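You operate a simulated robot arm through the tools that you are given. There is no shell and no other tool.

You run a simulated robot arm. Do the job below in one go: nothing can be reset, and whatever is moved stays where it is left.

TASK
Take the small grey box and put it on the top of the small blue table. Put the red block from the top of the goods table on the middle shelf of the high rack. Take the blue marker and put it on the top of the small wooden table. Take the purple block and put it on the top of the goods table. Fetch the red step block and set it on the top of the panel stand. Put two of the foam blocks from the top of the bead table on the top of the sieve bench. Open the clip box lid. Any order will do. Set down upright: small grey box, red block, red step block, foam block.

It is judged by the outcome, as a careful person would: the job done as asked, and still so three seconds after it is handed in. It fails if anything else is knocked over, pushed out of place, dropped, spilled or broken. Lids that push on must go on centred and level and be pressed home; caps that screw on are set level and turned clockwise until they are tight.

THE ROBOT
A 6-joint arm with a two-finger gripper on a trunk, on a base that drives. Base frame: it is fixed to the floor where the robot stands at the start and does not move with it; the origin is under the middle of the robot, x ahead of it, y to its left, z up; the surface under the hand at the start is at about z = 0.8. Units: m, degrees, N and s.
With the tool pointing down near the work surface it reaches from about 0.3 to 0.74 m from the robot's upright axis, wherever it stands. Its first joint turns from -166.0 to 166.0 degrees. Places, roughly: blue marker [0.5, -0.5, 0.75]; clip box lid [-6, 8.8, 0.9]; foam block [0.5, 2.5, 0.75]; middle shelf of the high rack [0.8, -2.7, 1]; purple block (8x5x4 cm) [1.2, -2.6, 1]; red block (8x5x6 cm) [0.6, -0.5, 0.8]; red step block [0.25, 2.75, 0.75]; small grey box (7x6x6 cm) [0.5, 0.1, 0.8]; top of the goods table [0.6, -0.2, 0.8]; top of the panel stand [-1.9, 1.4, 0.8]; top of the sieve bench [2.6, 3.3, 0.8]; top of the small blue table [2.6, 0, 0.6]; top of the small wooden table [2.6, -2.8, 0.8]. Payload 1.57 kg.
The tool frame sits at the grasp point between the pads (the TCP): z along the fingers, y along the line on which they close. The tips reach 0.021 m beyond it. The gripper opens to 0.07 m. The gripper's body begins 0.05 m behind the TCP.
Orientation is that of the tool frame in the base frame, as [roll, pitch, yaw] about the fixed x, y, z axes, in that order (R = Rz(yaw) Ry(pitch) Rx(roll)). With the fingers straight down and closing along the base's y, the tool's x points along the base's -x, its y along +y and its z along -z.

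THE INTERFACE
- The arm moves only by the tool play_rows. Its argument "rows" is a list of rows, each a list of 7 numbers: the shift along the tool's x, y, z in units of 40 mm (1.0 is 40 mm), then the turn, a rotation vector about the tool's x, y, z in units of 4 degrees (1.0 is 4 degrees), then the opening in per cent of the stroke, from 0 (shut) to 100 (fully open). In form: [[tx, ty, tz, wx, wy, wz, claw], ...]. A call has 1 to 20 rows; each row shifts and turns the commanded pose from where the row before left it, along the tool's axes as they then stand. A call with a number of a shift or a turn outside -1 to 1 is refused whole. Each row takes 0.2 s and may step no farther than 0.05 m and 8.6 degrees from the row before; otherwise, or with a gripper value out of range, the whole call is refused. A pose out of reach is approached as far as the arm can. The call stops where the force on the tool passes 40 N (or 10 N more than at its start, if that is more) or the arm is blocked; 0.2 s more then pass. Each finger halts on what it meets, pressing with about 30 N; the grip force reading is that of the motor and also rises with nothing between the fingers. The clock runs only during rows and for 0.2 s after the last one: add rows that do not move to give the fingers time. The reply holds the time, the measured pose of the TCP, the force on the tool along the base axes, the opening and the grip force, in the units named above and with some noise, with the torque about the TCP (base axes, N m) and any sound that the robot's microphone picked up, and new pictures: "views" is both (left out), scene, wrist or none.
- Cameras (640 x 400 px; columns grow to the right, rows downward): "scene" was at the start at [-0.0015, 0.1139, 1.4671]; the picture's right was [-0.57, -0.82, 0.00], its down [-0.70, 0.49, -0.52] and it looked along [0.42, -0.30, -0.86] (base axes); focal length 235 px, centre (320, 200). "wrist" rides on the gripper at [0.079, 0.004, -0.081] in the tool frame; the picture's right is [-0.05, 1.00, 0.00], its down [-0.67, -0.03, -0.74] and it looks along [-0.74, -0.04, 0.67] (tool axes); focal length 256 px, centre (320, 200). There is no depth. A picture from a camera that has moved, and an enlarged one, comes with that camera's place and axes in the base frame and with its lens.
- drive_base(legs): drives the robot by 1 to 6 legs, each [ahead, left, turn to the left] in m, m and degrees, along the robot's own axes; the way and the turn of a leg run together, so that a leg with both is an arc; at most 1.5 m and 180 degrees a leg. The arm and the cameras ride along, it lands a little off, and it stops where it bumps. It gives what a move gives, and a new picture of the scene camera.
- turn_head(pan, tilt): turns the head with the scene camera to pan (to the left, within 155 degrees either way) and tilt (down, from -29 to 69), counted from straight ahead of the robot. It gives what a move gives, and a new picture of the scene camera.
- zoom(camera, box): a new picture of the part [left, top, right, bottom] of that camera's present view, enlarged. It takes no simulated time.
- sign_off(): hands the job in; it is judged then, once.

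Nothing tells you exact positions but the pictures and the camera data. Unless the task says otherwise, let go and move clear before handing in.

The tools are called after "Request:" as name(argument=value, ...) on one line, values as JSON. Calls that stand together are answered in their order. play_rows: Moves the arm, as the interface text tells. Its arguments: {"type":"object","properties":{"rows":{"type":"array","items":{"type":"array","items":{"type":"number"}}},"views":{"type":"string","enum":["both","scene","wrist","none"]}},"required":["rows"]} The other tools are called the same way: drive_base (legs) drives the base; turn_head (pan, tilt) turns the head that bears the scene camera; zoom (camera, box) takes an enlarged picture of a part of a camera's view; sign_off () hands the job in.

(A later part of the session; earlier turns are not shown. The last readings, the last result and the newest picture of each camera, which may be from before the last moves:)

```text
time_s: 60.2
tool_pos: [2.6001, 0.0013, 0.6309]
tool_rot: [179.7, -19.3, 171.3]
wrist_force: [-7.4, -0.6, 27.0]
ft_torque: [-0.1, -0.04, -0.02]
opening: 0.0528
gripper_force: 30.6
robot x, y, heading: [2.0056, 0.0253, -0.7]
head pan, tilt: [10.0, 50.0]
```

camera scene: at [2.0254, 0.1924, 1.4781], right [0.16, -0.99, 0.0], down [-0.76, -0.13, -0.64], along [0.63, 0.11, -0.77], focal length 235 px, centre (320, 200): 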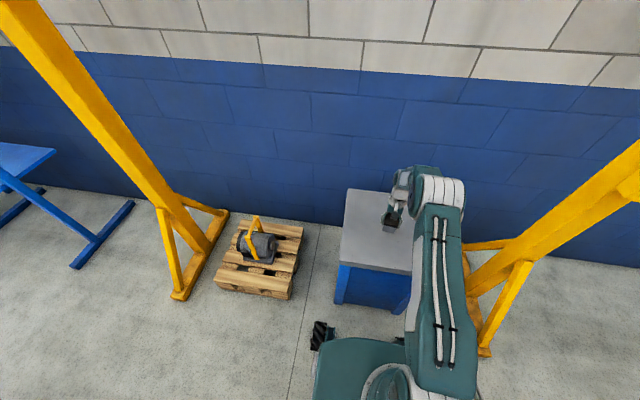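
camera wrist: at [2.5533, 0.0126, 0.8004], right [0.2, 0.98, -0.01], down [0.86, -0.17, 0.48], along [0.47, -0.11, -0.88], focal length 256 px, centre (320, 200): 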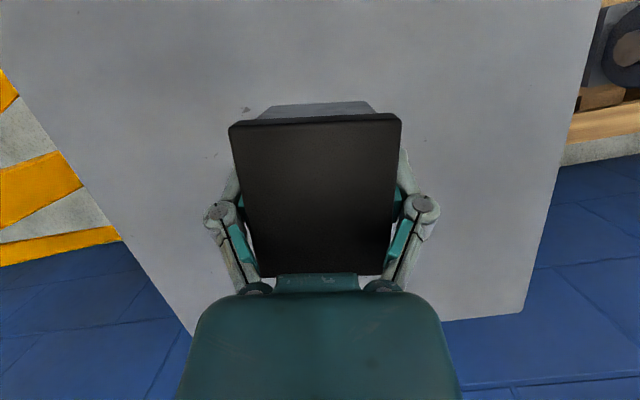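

Contact made at TCP z≈0.632, as expected. I'll relieve the pressure slightly, open, and rise straight up.

Request:
play_rows(rows=[[0.01, 0, -0.03, 0, 0, 0, 0], [0, 0, 0, 0, 0, 0, 80], [0, 0, 0, 0, 0, 0, 100], [0, 0, 0, 0, 0, 0, 100]], views="wrist")

```text
time_s: 61.2
tool_pos: [2.6001, 0.0014, 0.6308]
tool_rot: [179.9, -19.5, 171.3]
wrist_force: [0.8, 0.1, 0.0]
ft_torque: [0.0, 0.01, 0.03]
opening: 0.0699
gripper_force: 0.0
robot x, y, heading: [2.0027, 0.026, -0.3]
head pan, tilt: [10.0, 50.0]
camera wrist: at [2.5543, 0.0123, 0.7337], right [0.2, 0.98, -0.01], down [0.86, -0.17, 0.48], along [0.47, -0.11, -0.88], focal length 256 px, centre (320, 200)
```

wrist: 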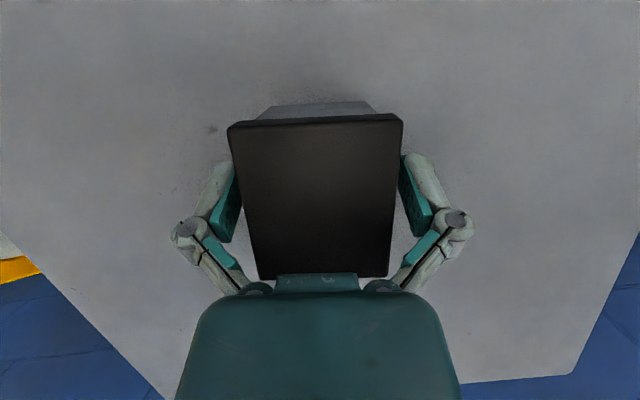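

Released cleanly. Rising straight up.

Request:
play_rows(rows=[[0.167, 0, -0.47, 0, 0, 0, 100], [0.334, 0, -0.94, 0, 0, 0, 100], [0.334, 0, -0.94, 0, 0, 0, 100], [0.334, 0, -0.94, 0, 0, 0, 100], [0.334, 0, -0.94, 0, 0, 0, 100], [0.334, 0, -0.94, 0, 0, 0, 100], [0.334, 0, -0.94, 0, 0, 0, 100], [0.334, 0, -0.94, 0, 0, 0, 100], [0.334, 0, -0.94, 0, 0, 0, 100], [0.334, 0, -0.94, 0, 0, 0, 100], [0.334, 0, -0.94, 0, 0, 0, 100]])

```text
time_s: 63.6
tool_pos: [2.5987, 0.0006, 1.0501]
tool_rot: [179.8, -19.5, 171.3]
wrist_force: [1.0, 0.4, 0.6]
ft_torque: [0.02, 0.02, 0.0]
opening: 0.0699
gripper_force: 0.1
robot x, y, heading: [2.0033, 0.0266, -0.2]
head pan, tilt: [10.0, 50.0]
camera scene: at [2.0251, 0.1924, 1.4781], right [0.16, -0.99, 0.0], down [-0.76, -0.13, -0.64], along [0.63, 0.11, -0.77], focal length 235 px, centre (320, 200)
camera wrist: at [2.553, 0.0107, 1.1526], right [0.2, 0.98, -0.01], down [0.86, -0.17, 0.48], along [0.47, -0.11, -0.88], focal length 256 px, centre (320, 200)
```

scene: 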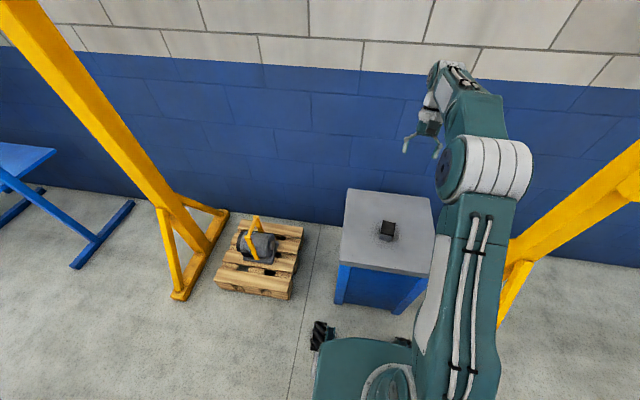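
wrist: 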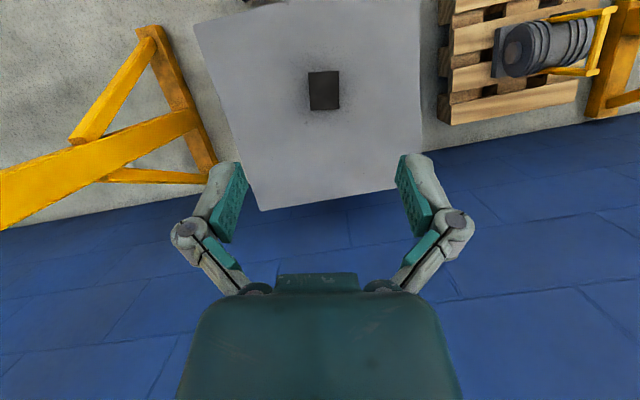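

The box stands on the blue table. A quick zoom to confirm it is the grey box and upright.

Request:
zoom(camera="scene", box=[330, 180, 450, 255])

```text
5.33 times, centred on (390, 218) of scene
camera zoom: at [2.0251, 0.1924, 1.4781], right [0.16, -0.99, 0.0], down [-0.76, -0.13, -0.64], along [0.63, 0.11, -0.77], focal length 1253 px, centre (-53, 107)
```

zoom: 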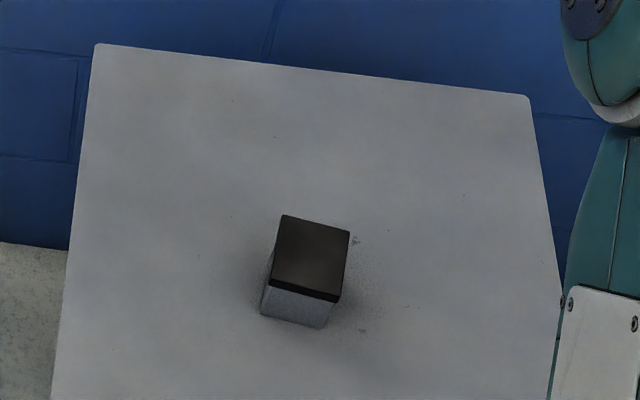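

The grey box (grey body, dark lid) is upright on the blue table. Next I straighten the gripper, pull the arm in, and go for the blue marker and red block from the right end of the goods table.

Request:
play_rows(rows=[[0, 0, 0, 0, -1, -0.43, 100], [0, 0, 0, 0, -1, -0.43, 100], [0, 0, 0, 0, -1, -0.43, 100], [0, 0, 0, 0, -1, -0.43, 100], [0, 0, 0, 0, -0.87, -0.43, 100], [0.9, 0, 0, 0, 0, 0, 100], [0.9, 0, 0, 0, 0, 0, 100], [0.9, 0, 0, 0, 0, 0, 100], [0.9, 0, 0, 0, 0, 0, 100], [0, 0, 0, 0, 0, 0, 100]], views="none")

Request:
drive_base(legs=[[-0.5, 0, 0]])

Request:
turn_head(pan=-90, tilt=30)

Request:
turn_head(pan=-135, tilt=35)

```text
time_s: 65.8
tool_pos: [2.4549, 0.0019, 1.0479]
tool_rot: [178.4, 0.2, 179.7]
wrist_force: [-0.6, 0.1, 1.2]
ft_torque: [0.01, -0.02, 0.01]
opening: 0.07
gripper_force: 0.1
robot x, y, heading: [2.003, 0.0278, -0.7]
head pan, tilt: [10.0, 50.0]
```

```text
time_s: 68.8
tool_pos: [1.9374, 0.0043, 1.0468]
tool_rot: [178.4, 0.2, 179.4]
wrist_force: [0.3, 0.1, 0.0]
ft_torque: [0.0, 0.03, -0.02]
opening: 0.0703
gripper_force: 0.0
robot x, y, heading: [1.4924, 0.0309, -0.8]
head pan, tilt: [10.0, 50.0]
camera scene: at [1.5095, 0.1988, 1.4781], right [0.16, -0.99, 0.0], down [-0.76, -0.12, -0.64], along [0.63, 0.1, -0.77], focal length 235 px, centre (320, 200)
```

scene: 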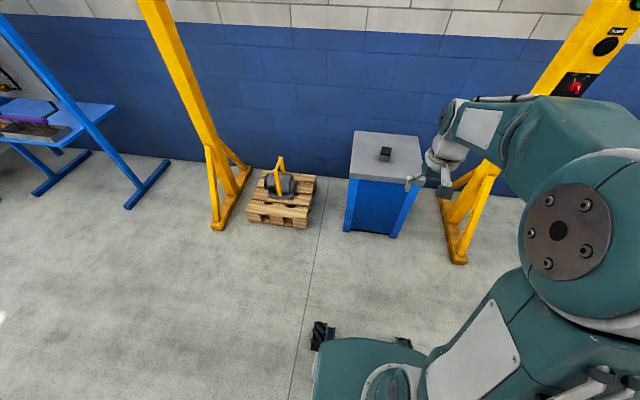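

```text
time_s: 70.6
tool_pos: [1.9374, 0.0043, 1.0463]
tool_rot: [178.3, 0.2, 179.3]
wrist_force: [-0.1, 0.2, 0.2]
ft_torque: [0.0, 0.0, 0.01]
opening: 0.0699
gripper_force: 0.1
robot x, y, heading: [1.4898, 0.0309, -1.0]
head pan, tilt: [-90.0, 30.0]
camera scene: at [1.4321, 0.0962, 1.5077], right [-1.0, 0.02, 0.0], down [0.01, 0.5, -0.87], along [-0.01, -0.87, -0.5], focal length 235 px, centre (320, 200)
```

scene: 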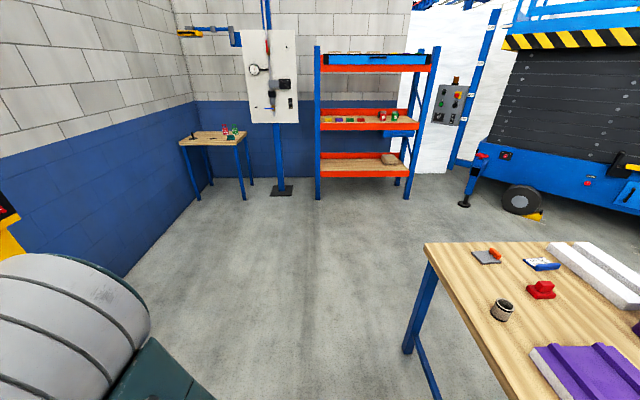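

```text
time_s: 71.7
tool_pos: [1.9397, 0.0044, 1.0466]
tool_rot: [178.5, 0.2, 179.3]
wrist_force: [0.3, 0.5, -0.1]
ft_torque: [0.04, 0.02, 0.0]
opening: 0.0701
gripper_force: 0.1
robot x, y, heading: [1.4915, 0.0317, -0.9]
head pan, tilt: [-135.0, 35.0]
camera scene: at [1.3702, 0.1253, 1.5], right [-0.7, 0.72, 0.0], down [0.41, 0.4, -0.82], along [-0.59, -0.57, -0.57], focal length 235 px, centre (320, 200)
```

scene: 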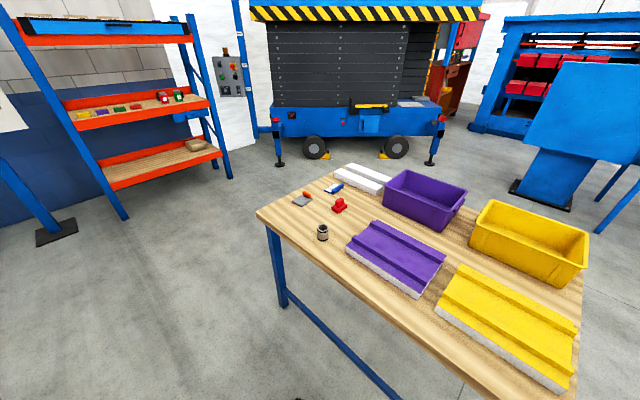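

Clear overview: marker at about (0.53,−0.60), red block (0.65,−0.45), table right end at y≈−0.72. I'll drive to (0.6,−1.2) facing +y at the table's right end, from which both are in reach.

Request:
drive_base(legs=[[0, -1.28, 0], [0, 0, 91]])

```text
time_s: 82.0
tool_pos: [1.4804, -0.7885, 1.0462]
tool_rot: [178.3, 0.2, -88.0]
wrist_force: [0.3, 0.5, 0.5]
ft_torque: [-0.04, 0.05, -0.01]
opening: 0.0701
gripper_force: 0.0
robot x, y, heading: [1.4697, -1.2394, 91.5]
head pan, tilt: [-135.0, 35.0]
camera scene: at [1.3845, -1.3619, 1.5], right [-0.69, -0.73, 0.0], down [-0.42, 0.39, -0.82], along [0.6, -0.56, -0.57], focal length 235 px, centre (320, 200)
```

scene: 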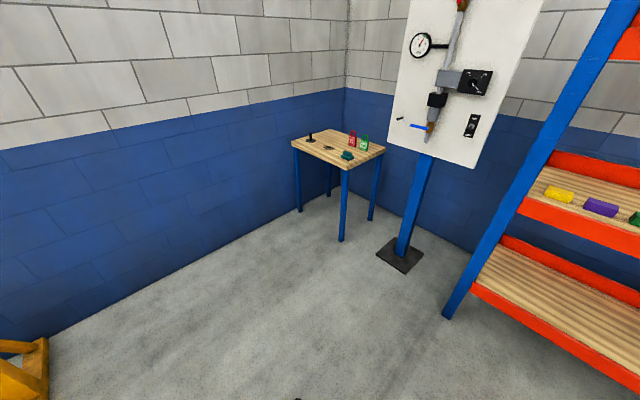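

The robot is at (1.47,−1.24) facing +y. Strafing left to the table's end.

Request:
drive_base(legs=[[0, 0.87, -1.5]])

Request:
turn_head(pan=0, tilt=45)

Request:
play_rows(rows=[[0, 0, 0, 0, 0, 0, 100]], views="wrist")

```text
time_s: 86.6
tool_pos: [0.6135, -0.8002, 1.0478]
tool_rot: [178.3, 0.2, -89.8]
wrist_force: [0.0, 0.3, 0.6]
ft_torque: [-0.01, -0.01, 0.03]
opening: 0.0697
gripper_force: 0.2
robot x, y, heading: [0.5927, -1.2465, 89.6]
head pan, tilt: [-135.0, 35.0]
camera scene: at [0.5026, -1.3715, 1.5001], right [-0.71, -0.71, 0.0], down [-0.41, 0.41, -0.82], along [0.58, -0.58, -0.57], focal length 235 px, centre (320, 200)
```

scene: 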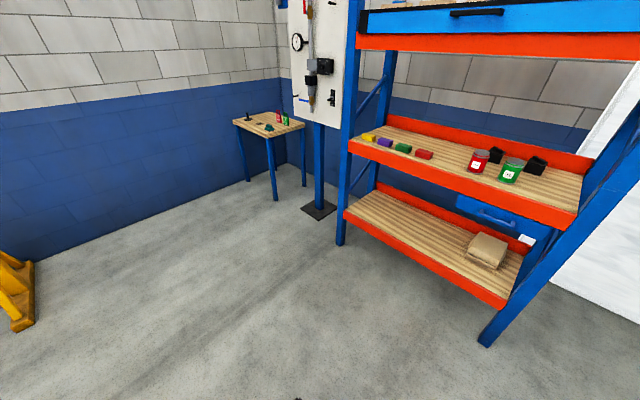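

```text
time_s: 88.8
tool_pos: [0.6127, -0.8012, 1.0479]
tool_rot: [178.5, 0.2, -89.7]
wrist_force: [-1.0, 0.0, -0.1]
ft_torque: [0.0, -0.01, -0.03]
opening: 0.0699
gripper_force: 0.1
robot x, y, heading: [0.5939, -1.2567, 90.1]
head pan, tilt: [0.0, 45.0]
camera scene: at [0.4382, -1.2278, 1.485], right [1.0, 0.0, 0.0], down [0.0, -0.71, -0.71], along [0.0, 0.71, -0.71], focal length 235 px, centre (320, 200)
```

scene: 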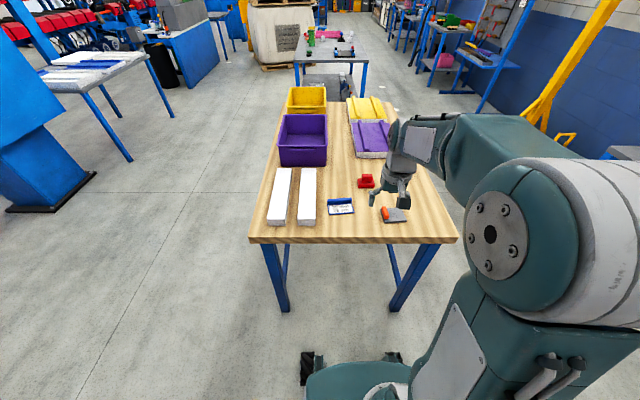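

```text
time_s: 89.2
tool_pos: [0.6113, -0.8007, 1.0466]
tool_rot: [178.4, 0.2, -89.8]
wrist_force: [0.6, 0.3, -0.3]
ft_torque: [-0.03, -0.03, 0.02]
opening: 0.07
gripper_force: 0.1
robot x, y, heading: [0.5911, -1.2484, 90.0]
head pan, tilt: [0.0, 45.0]
camera wrist: at [0.6112, -0.8801, 1.1282], right [-1.0, 0.05, 0.03], down [0.05, 0.66, 0.75], along [0.02, 0.75, -0.67], focal length 256 px, centre (320, 200)
```

wrist: 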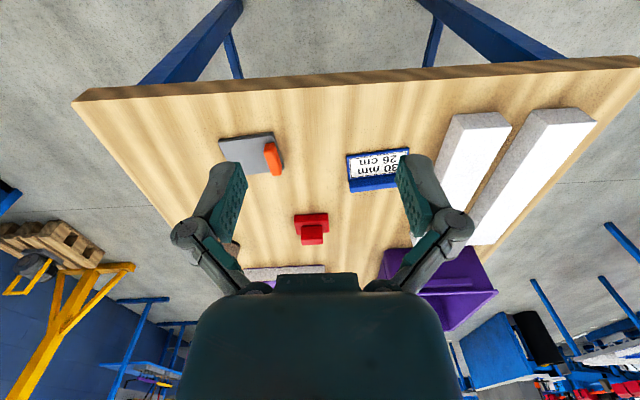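

Marker and red block are both in front of me. I'll zoom on them in the wrist view.

Request:
zoom(camera="wrist", box=[280, 120, 440, 220])

Request:
zoom(camera="scene", box=[300, 160, 440, 248])

```text
4.00 times, centred on (360, 170) of wrist
camera zoom: at [0.6112, -0.8801, 1.1282], right [-1.0, 0.05, 0.03], down [0.05, 0.66, 0.75], along [0.02, 0.75, -0.67], focal length 1024 px, centre (160, 320)
```

zoom: 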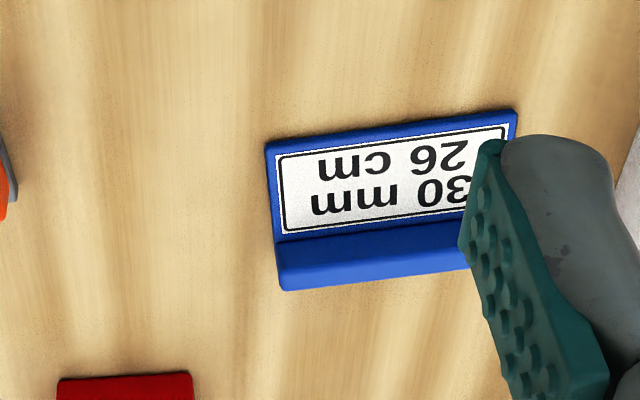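

```text
4.55 times, centred on (370, 204) of scene
camera zoom: at [0.4382, -1.2278, 1.485], right [1.0, 0.0, 0.0], down [0.0, -0.71, -0.71], along [0.0, 0.71, -0.71], focal length 1068 px, centre (93, 182)
```

zoom: 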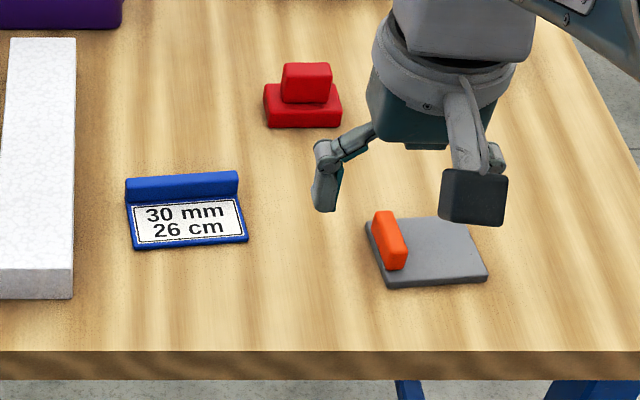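

The marker is a flat plate with a raised ridge on its far edge (about y≈−0.563, centre x≈0.524, turned ~6°). I'll turn the gripper so that it closes across that ridge.

Request:
play_rows(rows=[[0, 0, 0, 0.4, 0, 0, 100], [0, 0, 0, 0, 0, -1, 100], [0, 0, 0, 0, 0, -1, 100], [0, 0, 0, 0, 0, -1, 100], [0, 0, 0, 0, 0, -1, 100], [0, 0, 0, 0, 0, -1, 100], [0, 0, 0, 0, 0, -1, 100], [0, 0, 0, 0, 0, -1, 100], [0, 0, 0, 0, 0, -1, 100], [0, 0, 0, 0, 0, -1, 100], [0, 0, 0, 0, 0, -1, 100], [0, 0, 0, 0, 0, -1, 100], [0, 0, 0, 0, 0, -1, 100], [0, 0, 0, 0, 0, -1, 100], [0, 0, 0, 0, 0, -1, 100], [0, 0, 0, 0, 0, -1, 100], [0, 0, 0, 0, 0, -1, 100], [0, 0, 0, 0, 0, -1, 100], [0, 0, 0, 0, 0, -1, 100], [0, 0, 0, 0, 0, -1, 100]], views="none")

Request:
play_rows(rows=[[0, 0, 0, 0, 0, -1, 100], [0, 0, 0, 0, 0, -1, 100], [0, 0, 0, 0, 0, -1, 100], [0, 0, 0, 0, 0, -1, 100], [0, 0, 0, 0, 0, -1, 100], [0, 0, 0, 0, 0, 0, 100]], views="none")

```text
time_s: 93.4
tool_pos: [0.6122, -0.7998, 1.0471]
tool_rot: [-179.7, 0.1, -13.7]
wrist_force: [0.0, 0.1, 0.0]
ft_torque: [0.02, 0.03, 0.05]
opening: 0.0701
gripper_force: 0.1
robot x, y, heading: [0.5912, -1.2494, 90.0]
head pan, tilt: [0.0, 45.0]
```

```text
time_s: 94.8
tool_pos: [0.6119, -0.8011, 1.047]
tool_rot: [-179.7, -0.1, 6.3]
wrist_force: [0.0, -0.7, 0.1]
ft_torque: [-0.01, -0.05, -0.01]
opening: 0.0698
gripper_force: 0.0
robot x, y, heading: [0.5938, -1.2505, 90.0]
head pan, tilt: [0.0, 45.0]
```

Request:
play_rows(rows=[[-0.221, -0.879, 0.2, 0, 0, 0, 100], [-0.221, -0.879, 0.3, 0, 0, 0, 100], [-0.221, -0.879, 0.3, 0, 0, 0, 100], [-0.221, -0.879, 0.4, 0, 0, 0, 100], [-0.221, -0.879, 0.4, 0, 0, 0, 100], [-0.221, -0.879, 0.4, 0, 0, 0, 100], [-0.221, -0.879, 0.4, 0, 0, 0, 100], [0, 0, 0, 0, 0, 0, 100]])

Request:
zoom(camera="wrist", box=[200, 60, 440, 210])

Request:
zoom(camera="scene", box=[300, 140, 440, 228])

```text
time_s: 96.6
tool_pos: [0.5231, -0.5599, 0.9528]
tool_rot: [-179.9, -0.1, 6.2]
wrist_force: [0.2, 0.2, 0.4]
ft_torque: [-0.02, 0.02, -0.01]
opening: 0.0699
gripper_force: 0.1
robot x, y, heading: [0.5956, -1.2512, 89.8]
head pan, tilt: [0.0, 45.0]
camera scene: at [0.4377, -1.2264, 1.4849], right [1.0, 0.0, 0.0], down [0.0, -0.71, -0.71], along [0.0, 0.71, -0.71], focal length 235 px, centre (320, 200)
camera wrist: at [0.6029, -0.5563, 1.0339], right [0.06, -1.0, 0.0], down [-0.67, -0.04, 0.74], along [-0.74, -0.04, -0.67], focal length 256 px, centre (320, 200)
```

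scene: 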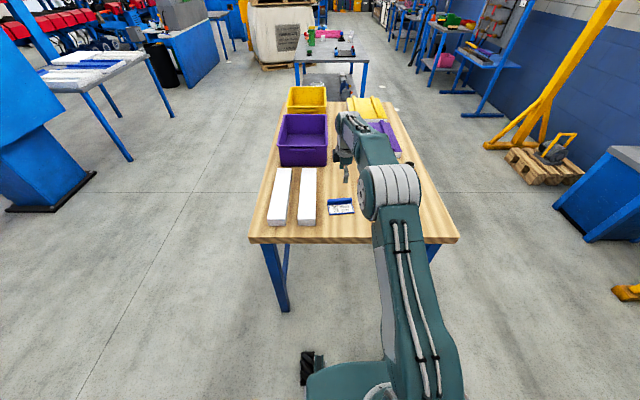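
wrist: 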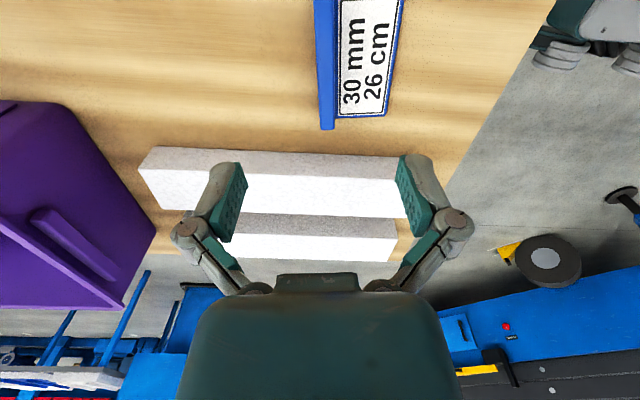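

```text
2.67 times, centred on (320, 135) of wrist
camera zoom: at [0.6029, -0.5563, 1.0339], right [0.06, -1.0, 0.0], down [-0.67, -0.04, 0.74], along [-0.74, -0.04, -0.67], focal length 683 px, centre (320, 373)
```

zoom: 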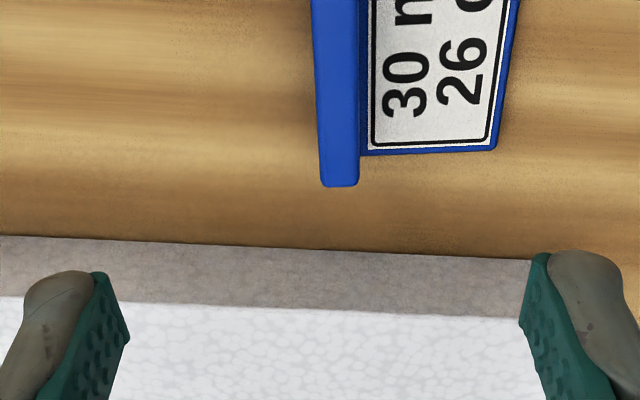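

```text
4.55 times, centred on (370, 184) of scene
camera zoom: at [0.4377, -1.2264, 1.4849], right [1.0, 0.0, 0.0], down [0.0, -0.71, -0.71], along [0.0, 0.71, -0.71], focal length 1068 px, centre (93, 273)
```

zoom: 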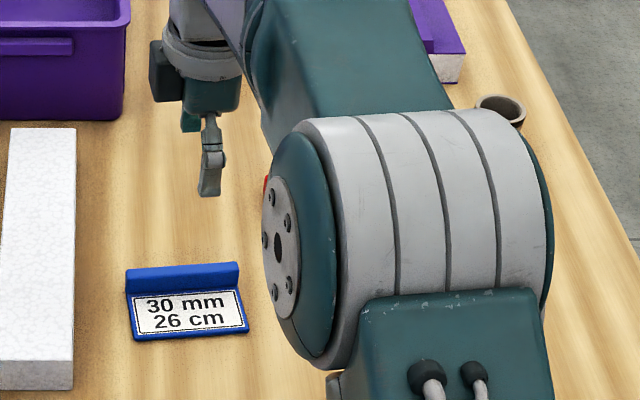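

The ridge is ~1.2 cm thick with top near z≈0.822. I'll shift 4 mm and lower so the tips straddle the ridge just above the plate.

Request:
play_rows(rows=[[0, 0.115, 0.6, 0, 0, 0, 100], [0, 0, 0.8, 0, 0, 0, 100], [0, 0, 0.8, 0, 0, 0, 100], [0, 0, 0.4, 0, 0, 0, 80], [0, 0, 0.2, 0, 0, 0, 70], [0, 0, 0.27, 0, 0, 0, 70], [0, 0, 0, 0, 0, 0, 70]], views="wrist")

Request:
zoom(camera="wrist", box=[200, 80, 440, 230])

```text
time_s: 98.2
tool_pos: [0.5244, -0.567, 0.8277]
tool_rot: [-179.8, 0.0, 6.2]
wrist_force: [-1.1, 0.1, -0.2]
ft_torque: [0.01, -0.02, 0.03]
opening: 0.0489
gripper_force: 0.0
robot x, y, heading: [0.5915, -1.2503, 89.7]
head pan, tilt: [0.0, 45.0]
camera wrist: at [0.6037, -0.5619, 0.9089], right [0.06, -1.0, 0.0], down [-0.67, -0.04, 0.74], along [-0.74, -0.04, -0.67], focal length 256 px, centre (320, 200)
```

wrist: 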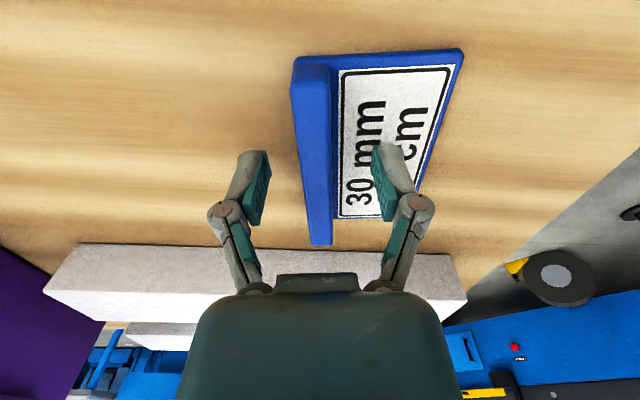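

```text
2.67 times, centred on (320, 155) of wrist
camera zoom: at [0.6037, -0.5619, 0.9089], right [0.06, -1.0, 0.0], down [-0.67, -0.04, 0.74], along [-0.74, -0.04, -0.67], focal length 683 px, centre (320, 320)
```

zoom: 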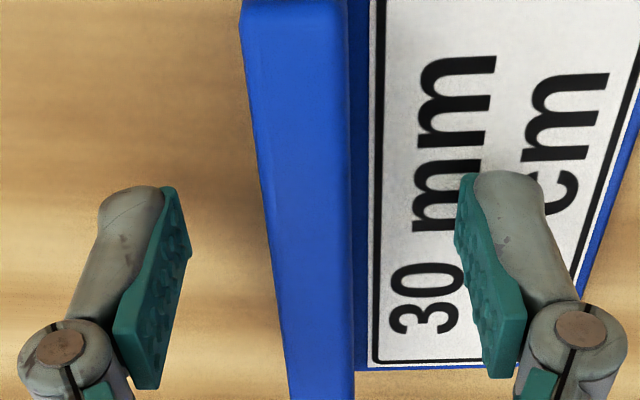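

The pads straddle the ridge. Closing, then a small lift to check.

Request:
play_rows(rows=[[0, 0, 0, 0, 0, 0, 40], [0, 0, 0, 0, 0, 0, 0], [0, 0, 0, 0, 0, 0, 0], [0, 0, 0, 0, 0, 0, 0], [0, 0, 0, 0, 0, 0, 0]], views="wrist")

```text
time_s: 99.4
tool_pos: [0.5242, -0.5664, 0.8284]
tool_rot: [-179.8, 0.1, 6.2]
wrist_force: [-0.1, 0.0, 4.9]
ft_torque: [0.01, -0.01, -0.02]
opening: 0.0131
gripper_force: 29.8
robot x, y, heading: [0.5911, -1.2486, 89.8]
head pan, tilt: [0.0, 45.0]
camera wrist: at [0.6037, -0.5619, 0.9094], right [0.06, -1.0, 0.0], down [-0.67, -0.04, 0.74], along [-0.74, -0.04, -0.67], focal length 256 px, centre (320, 200)
```

wrist: 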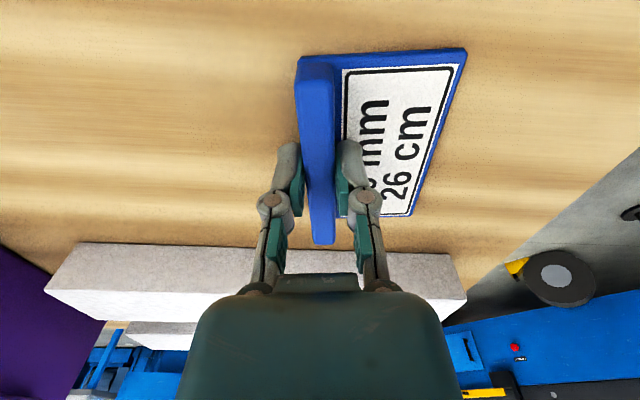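

Gripped at 1.3 cm. Lifting and then drawing the arm back.

Request:
play_rows(rows=[[0, 0, -0.4, 0, 0, 0, 0], [0, 0, -0.9, 0, 0, 0, 0], [0, 0, -0.9, 0, 0, 0, 0], [0, 0, -0.9, 0, 0, 0, 0], [0, 0, -0.9, 0, 0, 0, 0], [0, 0, -0.9, 0, 0, 0, 0], [0, 0.9, -0.4, 0, 0, 0, 0], [0, 0.9, 0, 0, 0, 0, 0], [0, 0.9, 0, 0, 0, 0, 0], [0, 0.9, 0, 0, 0, 0, 0], [0, 0.9, 0, 0, 0, 0, 0], [0, 0.9, 0, 0, 0, 0, 0], [0, 0, 0, 0, 0, 0, 0]])

```text
time_s: 102.2
tool_pos: [0.5467, -0.781, 1.0408]
tool_rot: [-179.9, 0.0, 6.3]
wrist_force: [0.3, 0.3, -0.7]
ft_torque: [-0.02, -0.01, 0.0]
opening: 0.0129
gripper_force: 30.0
robot x, y, heading: [0.5888, -1.2544, 89.9]
head pan, tilt: [0.0, 45.0]
camera scene: at [0.438, -1.2278, 1.485], right [1.0, 0.0, 0.0], down [0.0, -0.71, -0.71], along [0.0, 0.71, -0.71], focal length 235 px, centre (320, 200)
camera wrist: at [0.6269, -0.7774, 1.122], right [0.06, -1.0, 0.0], down [-0.67, -0.04, 0.74], along [-0.74, -0.04, -0.67], focal length 256 px, centre (320, 200)
```

scene: 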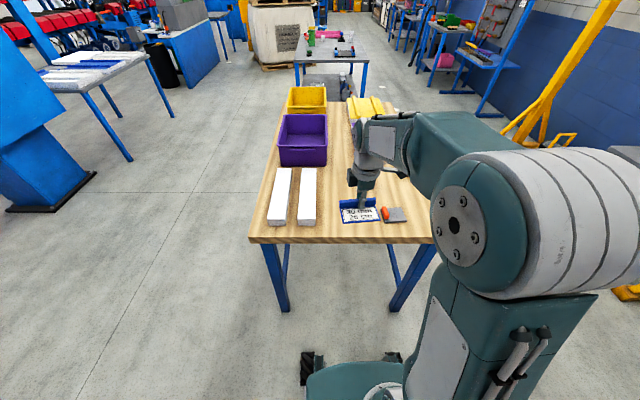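
wrist: 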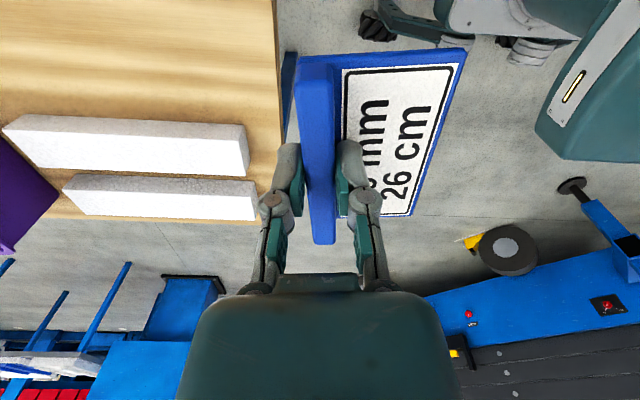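

The marker is held. I'll drive toward the small wooden table, turning to face −y (it spans roughly x 2.28–2.92, y −2.41…−2.86).

Request:
drive_base(legs=[[0, 0, -90], [1.4, 0, 0], [0, 0, -90], [0.2, 0.5, 0]])

Request:
turn_head(pan=15, tilt=35)

```text
time_s: 119.7
tool_pos: [2.525, -1.9788, 1.0408]
tool_rot: [-179.8, 0.0, -176.0]
wrist_force: [0.3, 0.6, -0.9]
ft_torque: [0.0, 0.05, 0.02]
opening: 0.0132
gripper_force: 30.2
robot x, y, heading: [2.5003, -1.5082, -92.2]
head pan, tilt: [0.0, 45.0]
camera scene: at [2.6524, -1.5377, 1.4853], right [-1.0, 0.04, 0.0], down [0.03, 0.71, -0.71], along [-0.03, -0.71, -0.71], focal length 235 px, centre (320, 200)
```

scene: 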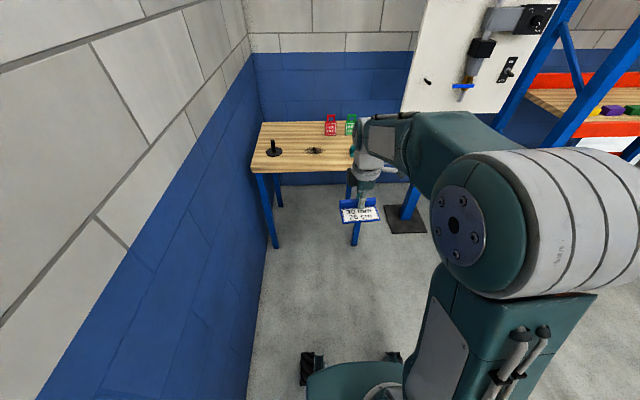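

```text
time_s: 120.5
tool_pos: [2.527, -1.9784, 1.0418]
tool_rot: [-179.9, -0.1, -176.0]
wrist_force: [-1.0, -0.2, -1.7]
ft_torque: [-0.01, 0.0, 0.01]
opening: 0.0131
gripper_force: 30.2
robot x, y, heading: [2.5013, -1.5066, -92.5]
head pan, tilt: [15.0, 35.0]
camera scene: at [2.6773, -1.5425, 1.4998], right [-0.98, -0.22, 0.0], down [-0.13, 0.56, -0.82], along [0.18, -0.8, -0.57], focal length 235 px, centre (320, 200)
```

scene: 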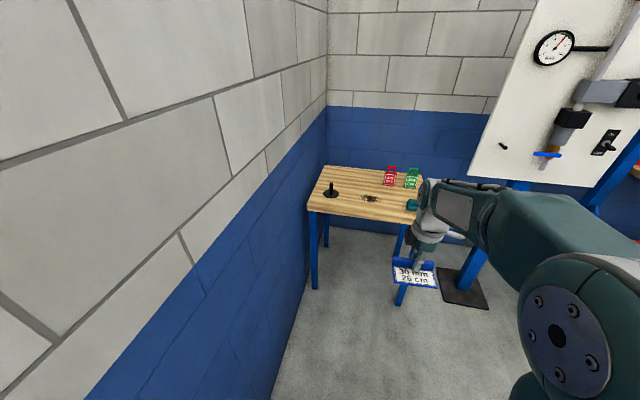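

I'll zoom on the tabletop to find a free spot.

Request:
zoom(camera="scene", box=[290, 140, 450, 240])

Request:
turn_head(pan=0, tilt=30)

Request:
zoom(camera="scene", box=[230, 140, 430, 265])

```text
4.00 times, centred on (370, 190) of scene
camera zoom: at [2.6773, -1.5425, 1.4998], right [-0.98, -0.22, 0.0], down [-0.13, 0.56, -0.82], along [0.18, -0.8, -0.57], focal length 940 px, centre (120, 240)
```

zoom: 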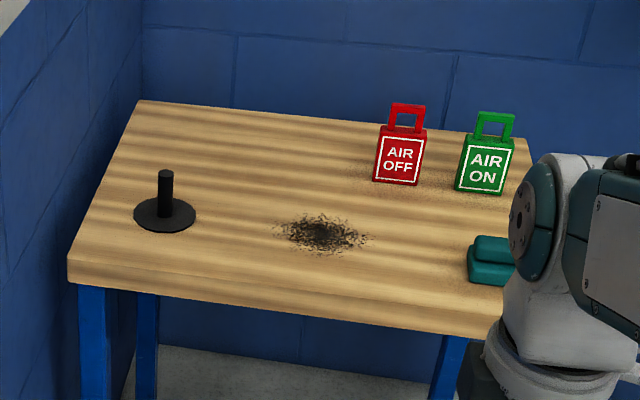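

```text
time_s: 121.3
tool_pos: [2.5274, -1.9797, 1.0404]
tool_rot: [-179.7, -0.1, -176.1]
wrist_force: [0.4, -0.9, -0.1]
ft_torque: [-0.01, 0.03, 0.0]
opening: 0.0132
gripper_force: 29.9
robot x, y, heading: [2.4998, -1.509, -92.5]
head pan, tilt: [0.0, 30.0]
camera scene: at [2.6558, -1.547, 1.5075], right [-1.0, 0.04, 0.0], down [0.02, 0.5, -0.87], along [-0.04, -0.86, -0.5], focal length 235 px, centre (320, 200)
```

scene: 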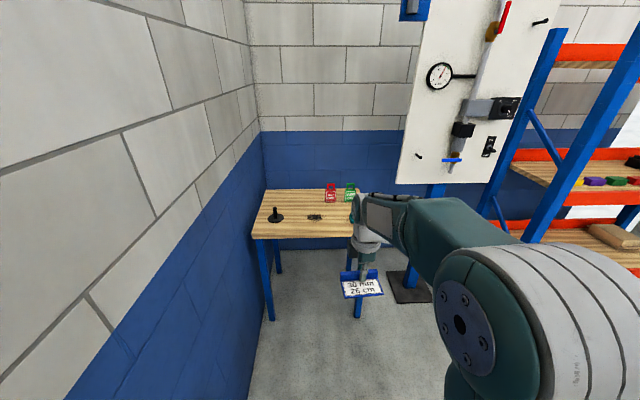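

```text
3.20 times, centred on (330, 202) of scene
camera zoom: at [2.6558, -1.547, 1.5075], right [-1.0, 0.04, 0.0], down [0.02, 0.5, -0.87], along [-0.04, -0.86, -0.5], focal length 752 px, centre (288, 192)
```

zoom: 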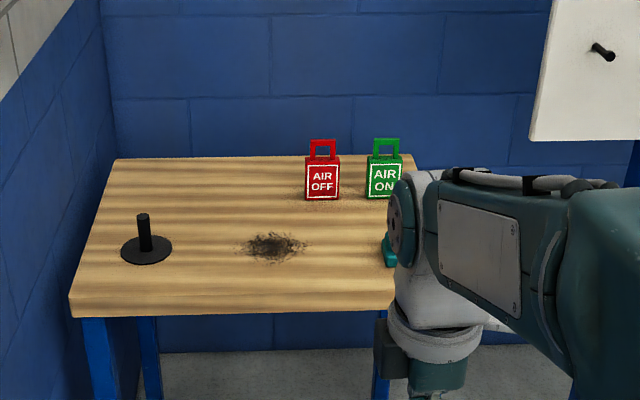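

Table items: black peg-disc (2.84,−2.58), dark filings patch (2.63,−2.58), teal block, two tags at the back. A free spot lies at the front around (2.755,−2.49). I'll roll forward 0.4 m.

Request:
drive_base(legs=[[0.4, 0.05, 2.4]])

Request:
turn_head(pan=10, tilt=50)

Request:
zoom(camera="scene", box=[220, 60, 460, 210])

```text
time_s: 123.8
tool_pos: [2.5862, -2.3772, 1.0402]
tool_rot: [-179.8, -0.1, -173.8]
wrist_force: [0.3, -0.7, -1.3]
ft_torque: [0.02, -0.02, 0.02]
opening: 0.013
gripper_force: 29.8
robot x, y, heading: [2.5408, -1.9104, -89.8]
head pan, tilt: [0.0, 30.0]
camera scene: at [2.6974, -1.9404, 1.5076], right [-1.0, 0.0, 0.0], down [0.0, 0.5, -0.87], along [0.0, -0.87, -0.5], focal length 235 px, centre (320, 200)
```

scene: 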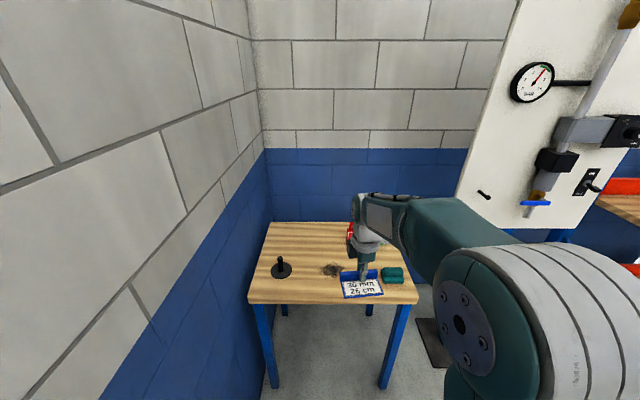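

```text
time_s: 124.6
tool_pos: [2.5881, -2.378, 1.042]
tool_rot: [-179.7, 0.0, -173.7]
wrist_force: [0.2, 0.6, -1.4]
ft_torque: [-0.02, 0.04, 0.0]
opening: 0.0131
gripper_force: 30.5
robot x, y, heading: [2.5409, -1.912, -90.0]
head pan, tilt: [10.0, 50.0]
camera scene: at [2.7111, -1.9258, 1.4781], right [-0.98, -0.17, 0.0], down [-0.13, 0.75, -0.64], along [0.11, -0.63, -0.77], focal length 235 px, centre (320, 200)
```

scene: 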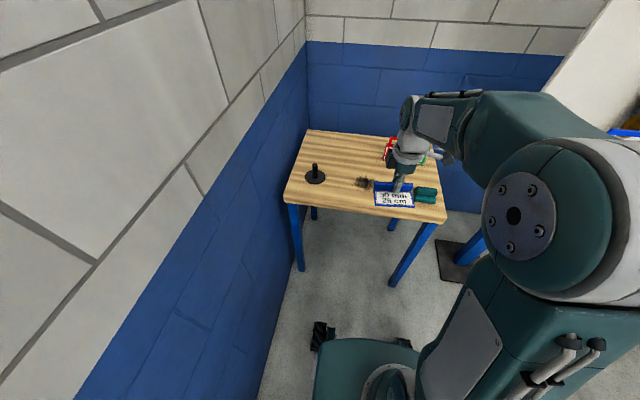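

```text
2.67 times, centred on (340, 135) of scene
camera zoom: at [2.7111, -1.9258, 1.4781], right [-0.98, -0.17, 0.0], down [-0.13, 0.75, -0.64], along [0.11, -0.63, -0.77], focal length 627 px, centre (267, 373)
```

zoom: 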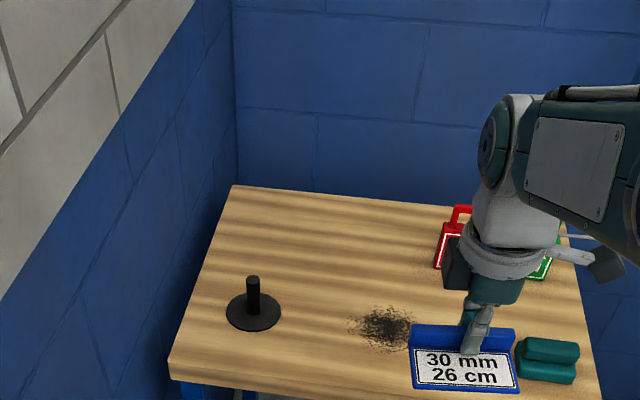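

Re-measured: table front edge ≈−2.49, and the back-left area (x 2.62–2.93, y −2.65…−2.92) is free and roomy. I'll creep forward 0.19 m so it's within reach.

Request:
drive_base(legs=[[0.18, 0.05, 0]])

Request:
zoom(camera="scene", box=[200, 60, 480, 235])

```text
time_s: 126.1
tool_pos: [2.6355, -2.5569, 1.0415]
tool_rot: [-179.8, 0.1, -173.8]
wrist_force: [0.4, 0.8, -0.7]
ft_torque: [-0.02, -0.01, 0.03]
opening: 0.0131
gripper_force: 30.0
robot x, y, heading: [2.5921, -2.0849, -90.2]
head pan, tilt: [10.0, 50.0]
camera scene: at [2.7594, -2.1049, 1.4781], right [-0.99, -0.17, 0.0], down [-0.13, 0.76, -0.64], along [0.11, -0.63, -0.77], focal length 235 px, centre (320, 200)
```

scene: 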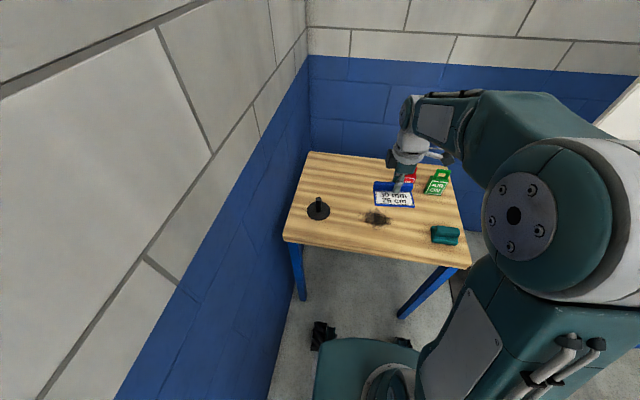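

```text
2.29 times, centred on (340, 148) of scene
camera zoom: at [2.7594, -2.1049, 1.4781], right [-0.99, -0.17, 0.0], down [-0.13, 0.76, -0.64], along [0.11, -0.63, -0.77], focal length 537 px, centre (274, 320)
```

zoom: 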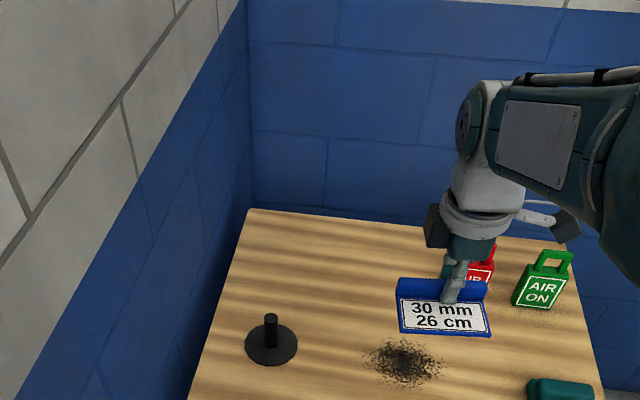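

Moving the marker above the free back-left area, still high.

Request:
play_rows(rows=[[-0.422, -0.918, 0, 0, 0, 0, 0], [-0.422, -0.918, 0, 0, 0, 0, 0], [-0.422, -0.918, 0, 0, 0, 0, 0], [-0.422, -0.918, 0, 0, 0, 0, 0], [-0.422, -0.918, 0, 0, 0, 0, 0], [-0.422, -0.918, 0, 0, 0, 0, 0], [0, 0, 0.9, 0, 0, 0, 0], [0, 0, 0.9, 0, 0, 0, 0], [0, 0, 0, 0, 0, 0, 0]])

Request:
zoom(camera="scene", box=[260, 100, 500, 250])

```text
time_s: 128.1
tool_pos: [2.7609, -2.7663, 0.9689]
tool_rot: [-179.9, 0.0, -173.8]
wrist_force: [-0.8, -0.1, -1.2]
ft_torque: [0.01, 0.01, -0.02]
opening: 0.0127
gripper_force: 30.1
robot x, y, heading: [2.5898, -2.0866, -90.1]
head pan, tilt: [10.0, 50.0]
camera scene: at [2.7609, -2.1061, 1.4779], right [-0.99, -0.17, 0.0], down [-0.13, 0.76, -0.64], along [0.11, -0.63, -0.77], focal length 235 px, centre (320, 200)
camera wrist: at [2.6828, -2.7705, 1.05], right [-0.06, 1.0, 0.0], down [0.67, 0.04, 0.74], along [0.74, 0.04, -0.67], focal length 256 px, centre (320, 200)
```

scene: 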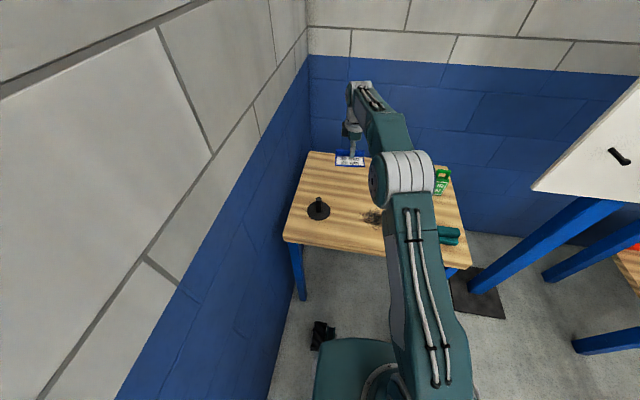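
wrist: 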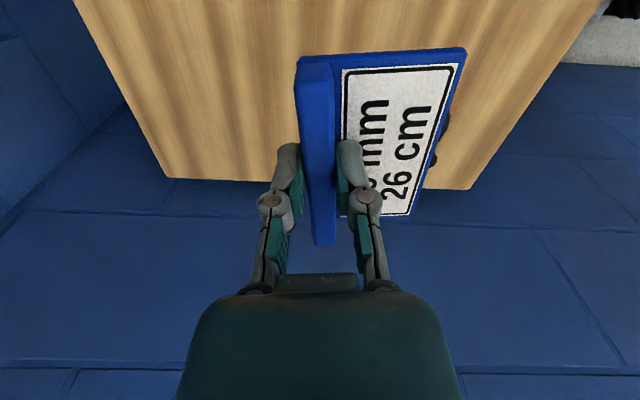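

```text
2.67 times, centred on (380, 175) of scene
camera zoom: at [2.7609, -2.1061, 1.4779], right [-0.99, -0.17, 0.0], down [-0.13, 0.76, -0.64], along [0.11, -0.63, -0.77], focal length 627 px, centre (160, 267)
```

zoom: 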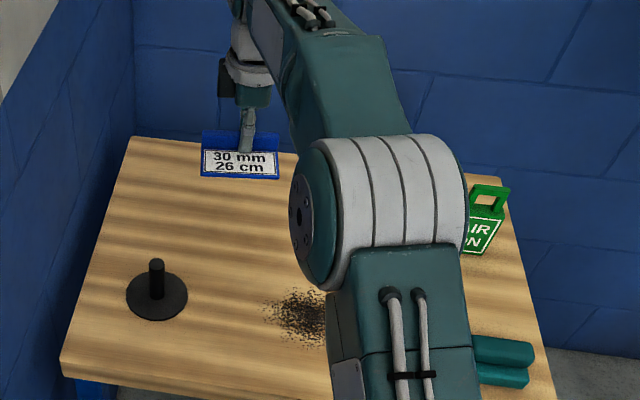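

Triangulating again, this table's top is at z≈0.75, so the items are a few cm further than thought. I'll shift a little away from the peg disc and lower partway.

Request:
play_rows(rows=[[0.34, -0.14, 0, 0, 0, 0, 0], [0.34, -0.14, 0, 0, 0, 0, 0], [0, 0, 0.8, 0, 0, 0, 0], [0, 0, 0.8, 0, 0, 0, 0], [0, 0, 0.8, 0, 0, 0, 0], [0, 0, 0.8, 0, 0, 0, 0], [0, 0, 0, 0, 0, 0, 0]])

Request:
zoom(camera="scene", box=[260, 100, 500, 250])

```text
time_s: 129.7
tool_pos: [2.735, -2.7793, 0.8415]
tool_rot: [-179.8, 0.0, -173.7]
wrist_force: [-0.5, 0.1, -1.1]
ft_torque: [-0.02, 0.01, 0.0]
opening: 0.013
gripper_force: 30.1
robot x, y, heading: [2.5919, -2.086, -89.9]
head pan, tilt: [10.0, 50.0]
camera scene: at [2.761, -2.1063, 1.4779], right [-0.99, -0.17, 0.0], down [-0.13, 0.76, -0.64], along [0.11, -0.63, -0.77], focal length 235 px, centre (320, 200)
camera wrist: at [2.6568, -2.7832, 0.9219], right [-0.05, 1.0, 0.0], down [0.67, 0.04, 0.74], along [0.74, 0.04, -0.67], focal length 256 px, centre (320, 200)
```

scene: 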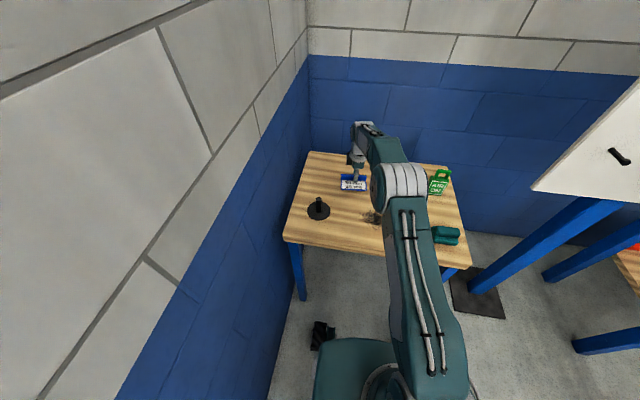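
wrist: 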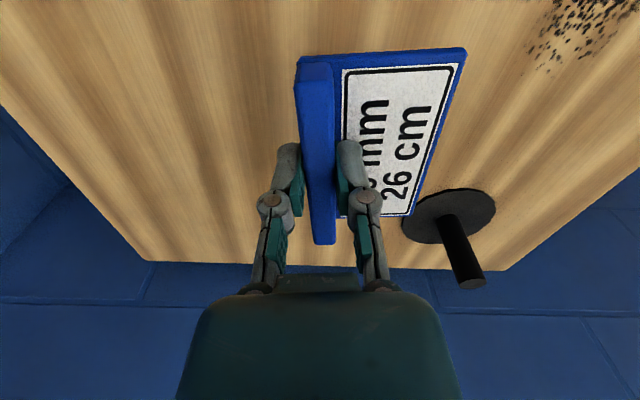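

```text
2.67 times, centred on (380, 175) of scene
camera zoom: at [2.761, -2.1063, 1.4779], right [-0.99, -0.17, 0.0], down [-0.13, 0.76, -0.64], along [0.11, -0.63, -0.77], focal length 627 px, centre (160, 267)
```

zoom: 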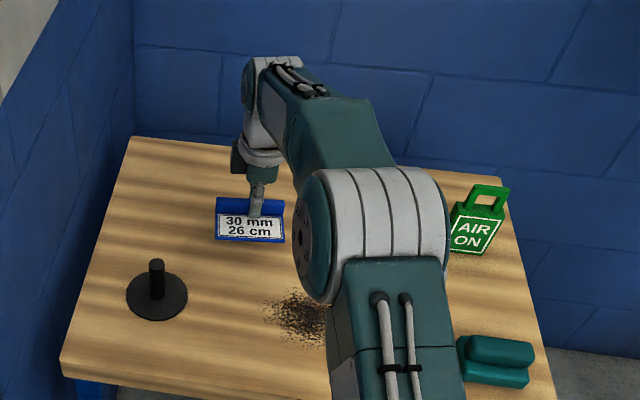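

Clear of all neighbours by several cm. Lowering toward the table in steps.

Request:
play_rows(rows=[[0, 0, 0.56, 0, 0, 0, 0], [0, 0, 0.56, 0, 0, 0, 0], [0, 0, 0.15, 0, 0, 0, 0], [0, 0, 0, 0, 0, 0, 0]], views="none")

Request:
play_rows(rows=[[0, 0, 0.1, 0, 0, 0, 0], [0, 0, 0, 0, 0, 0, 0]], views="none")

Request:
play_rows(rows=[[0, 0, 0.1, 0, 0, 0, 0], [0, 0, 0, 0, 0, 0, 0]], views="none")

```text
time_s: 130.7
tool_pos: [2.7344, -2.7776, 0.79]
tool_rot: [-179.8, 0.0, -173.9]
wrist_force: [0.4, 0.3, -0.2]
ft_torque: [0.0, 0.01, 0.01]
opening: 0.0135
gripper_force: 29.9
robot x, y, heading: [2.5888, -2.0869, -90.2]
head pan, tilt: [10.0, 50.0]
```

```text
time_s: 131.3
tool_pos: [2.7348, -2.7782, 0.7872]
tool_rot: [-179.8, 0.0, -173.7]
wrist_force: [0.6, 3.2, 8.3]
ft_torque: [0.12, -0.15, 0.01]
opening: 0.0131
gripper_force: 30.4
robot x, y, heading: [2.5877, -2.0841, -90.1]
head pan, tilt: [10.0, 50.0]
```

```text
time_s: 131.9
tool_pos: [2.7356, -2.7787, 0.7858]
tool_rot: [-179.4, -0.1, -173.8]
wrist_force: [-0.6, 0.4, 34.9]
ft_torque: [0.15, -0.05, -0.02]
opening: 0.0132
gripper_force: 29.8
robot x, y, heading: [2.5896, -2.0859, -90.2]
head pan, tilt: [10.0, 50.0]
```

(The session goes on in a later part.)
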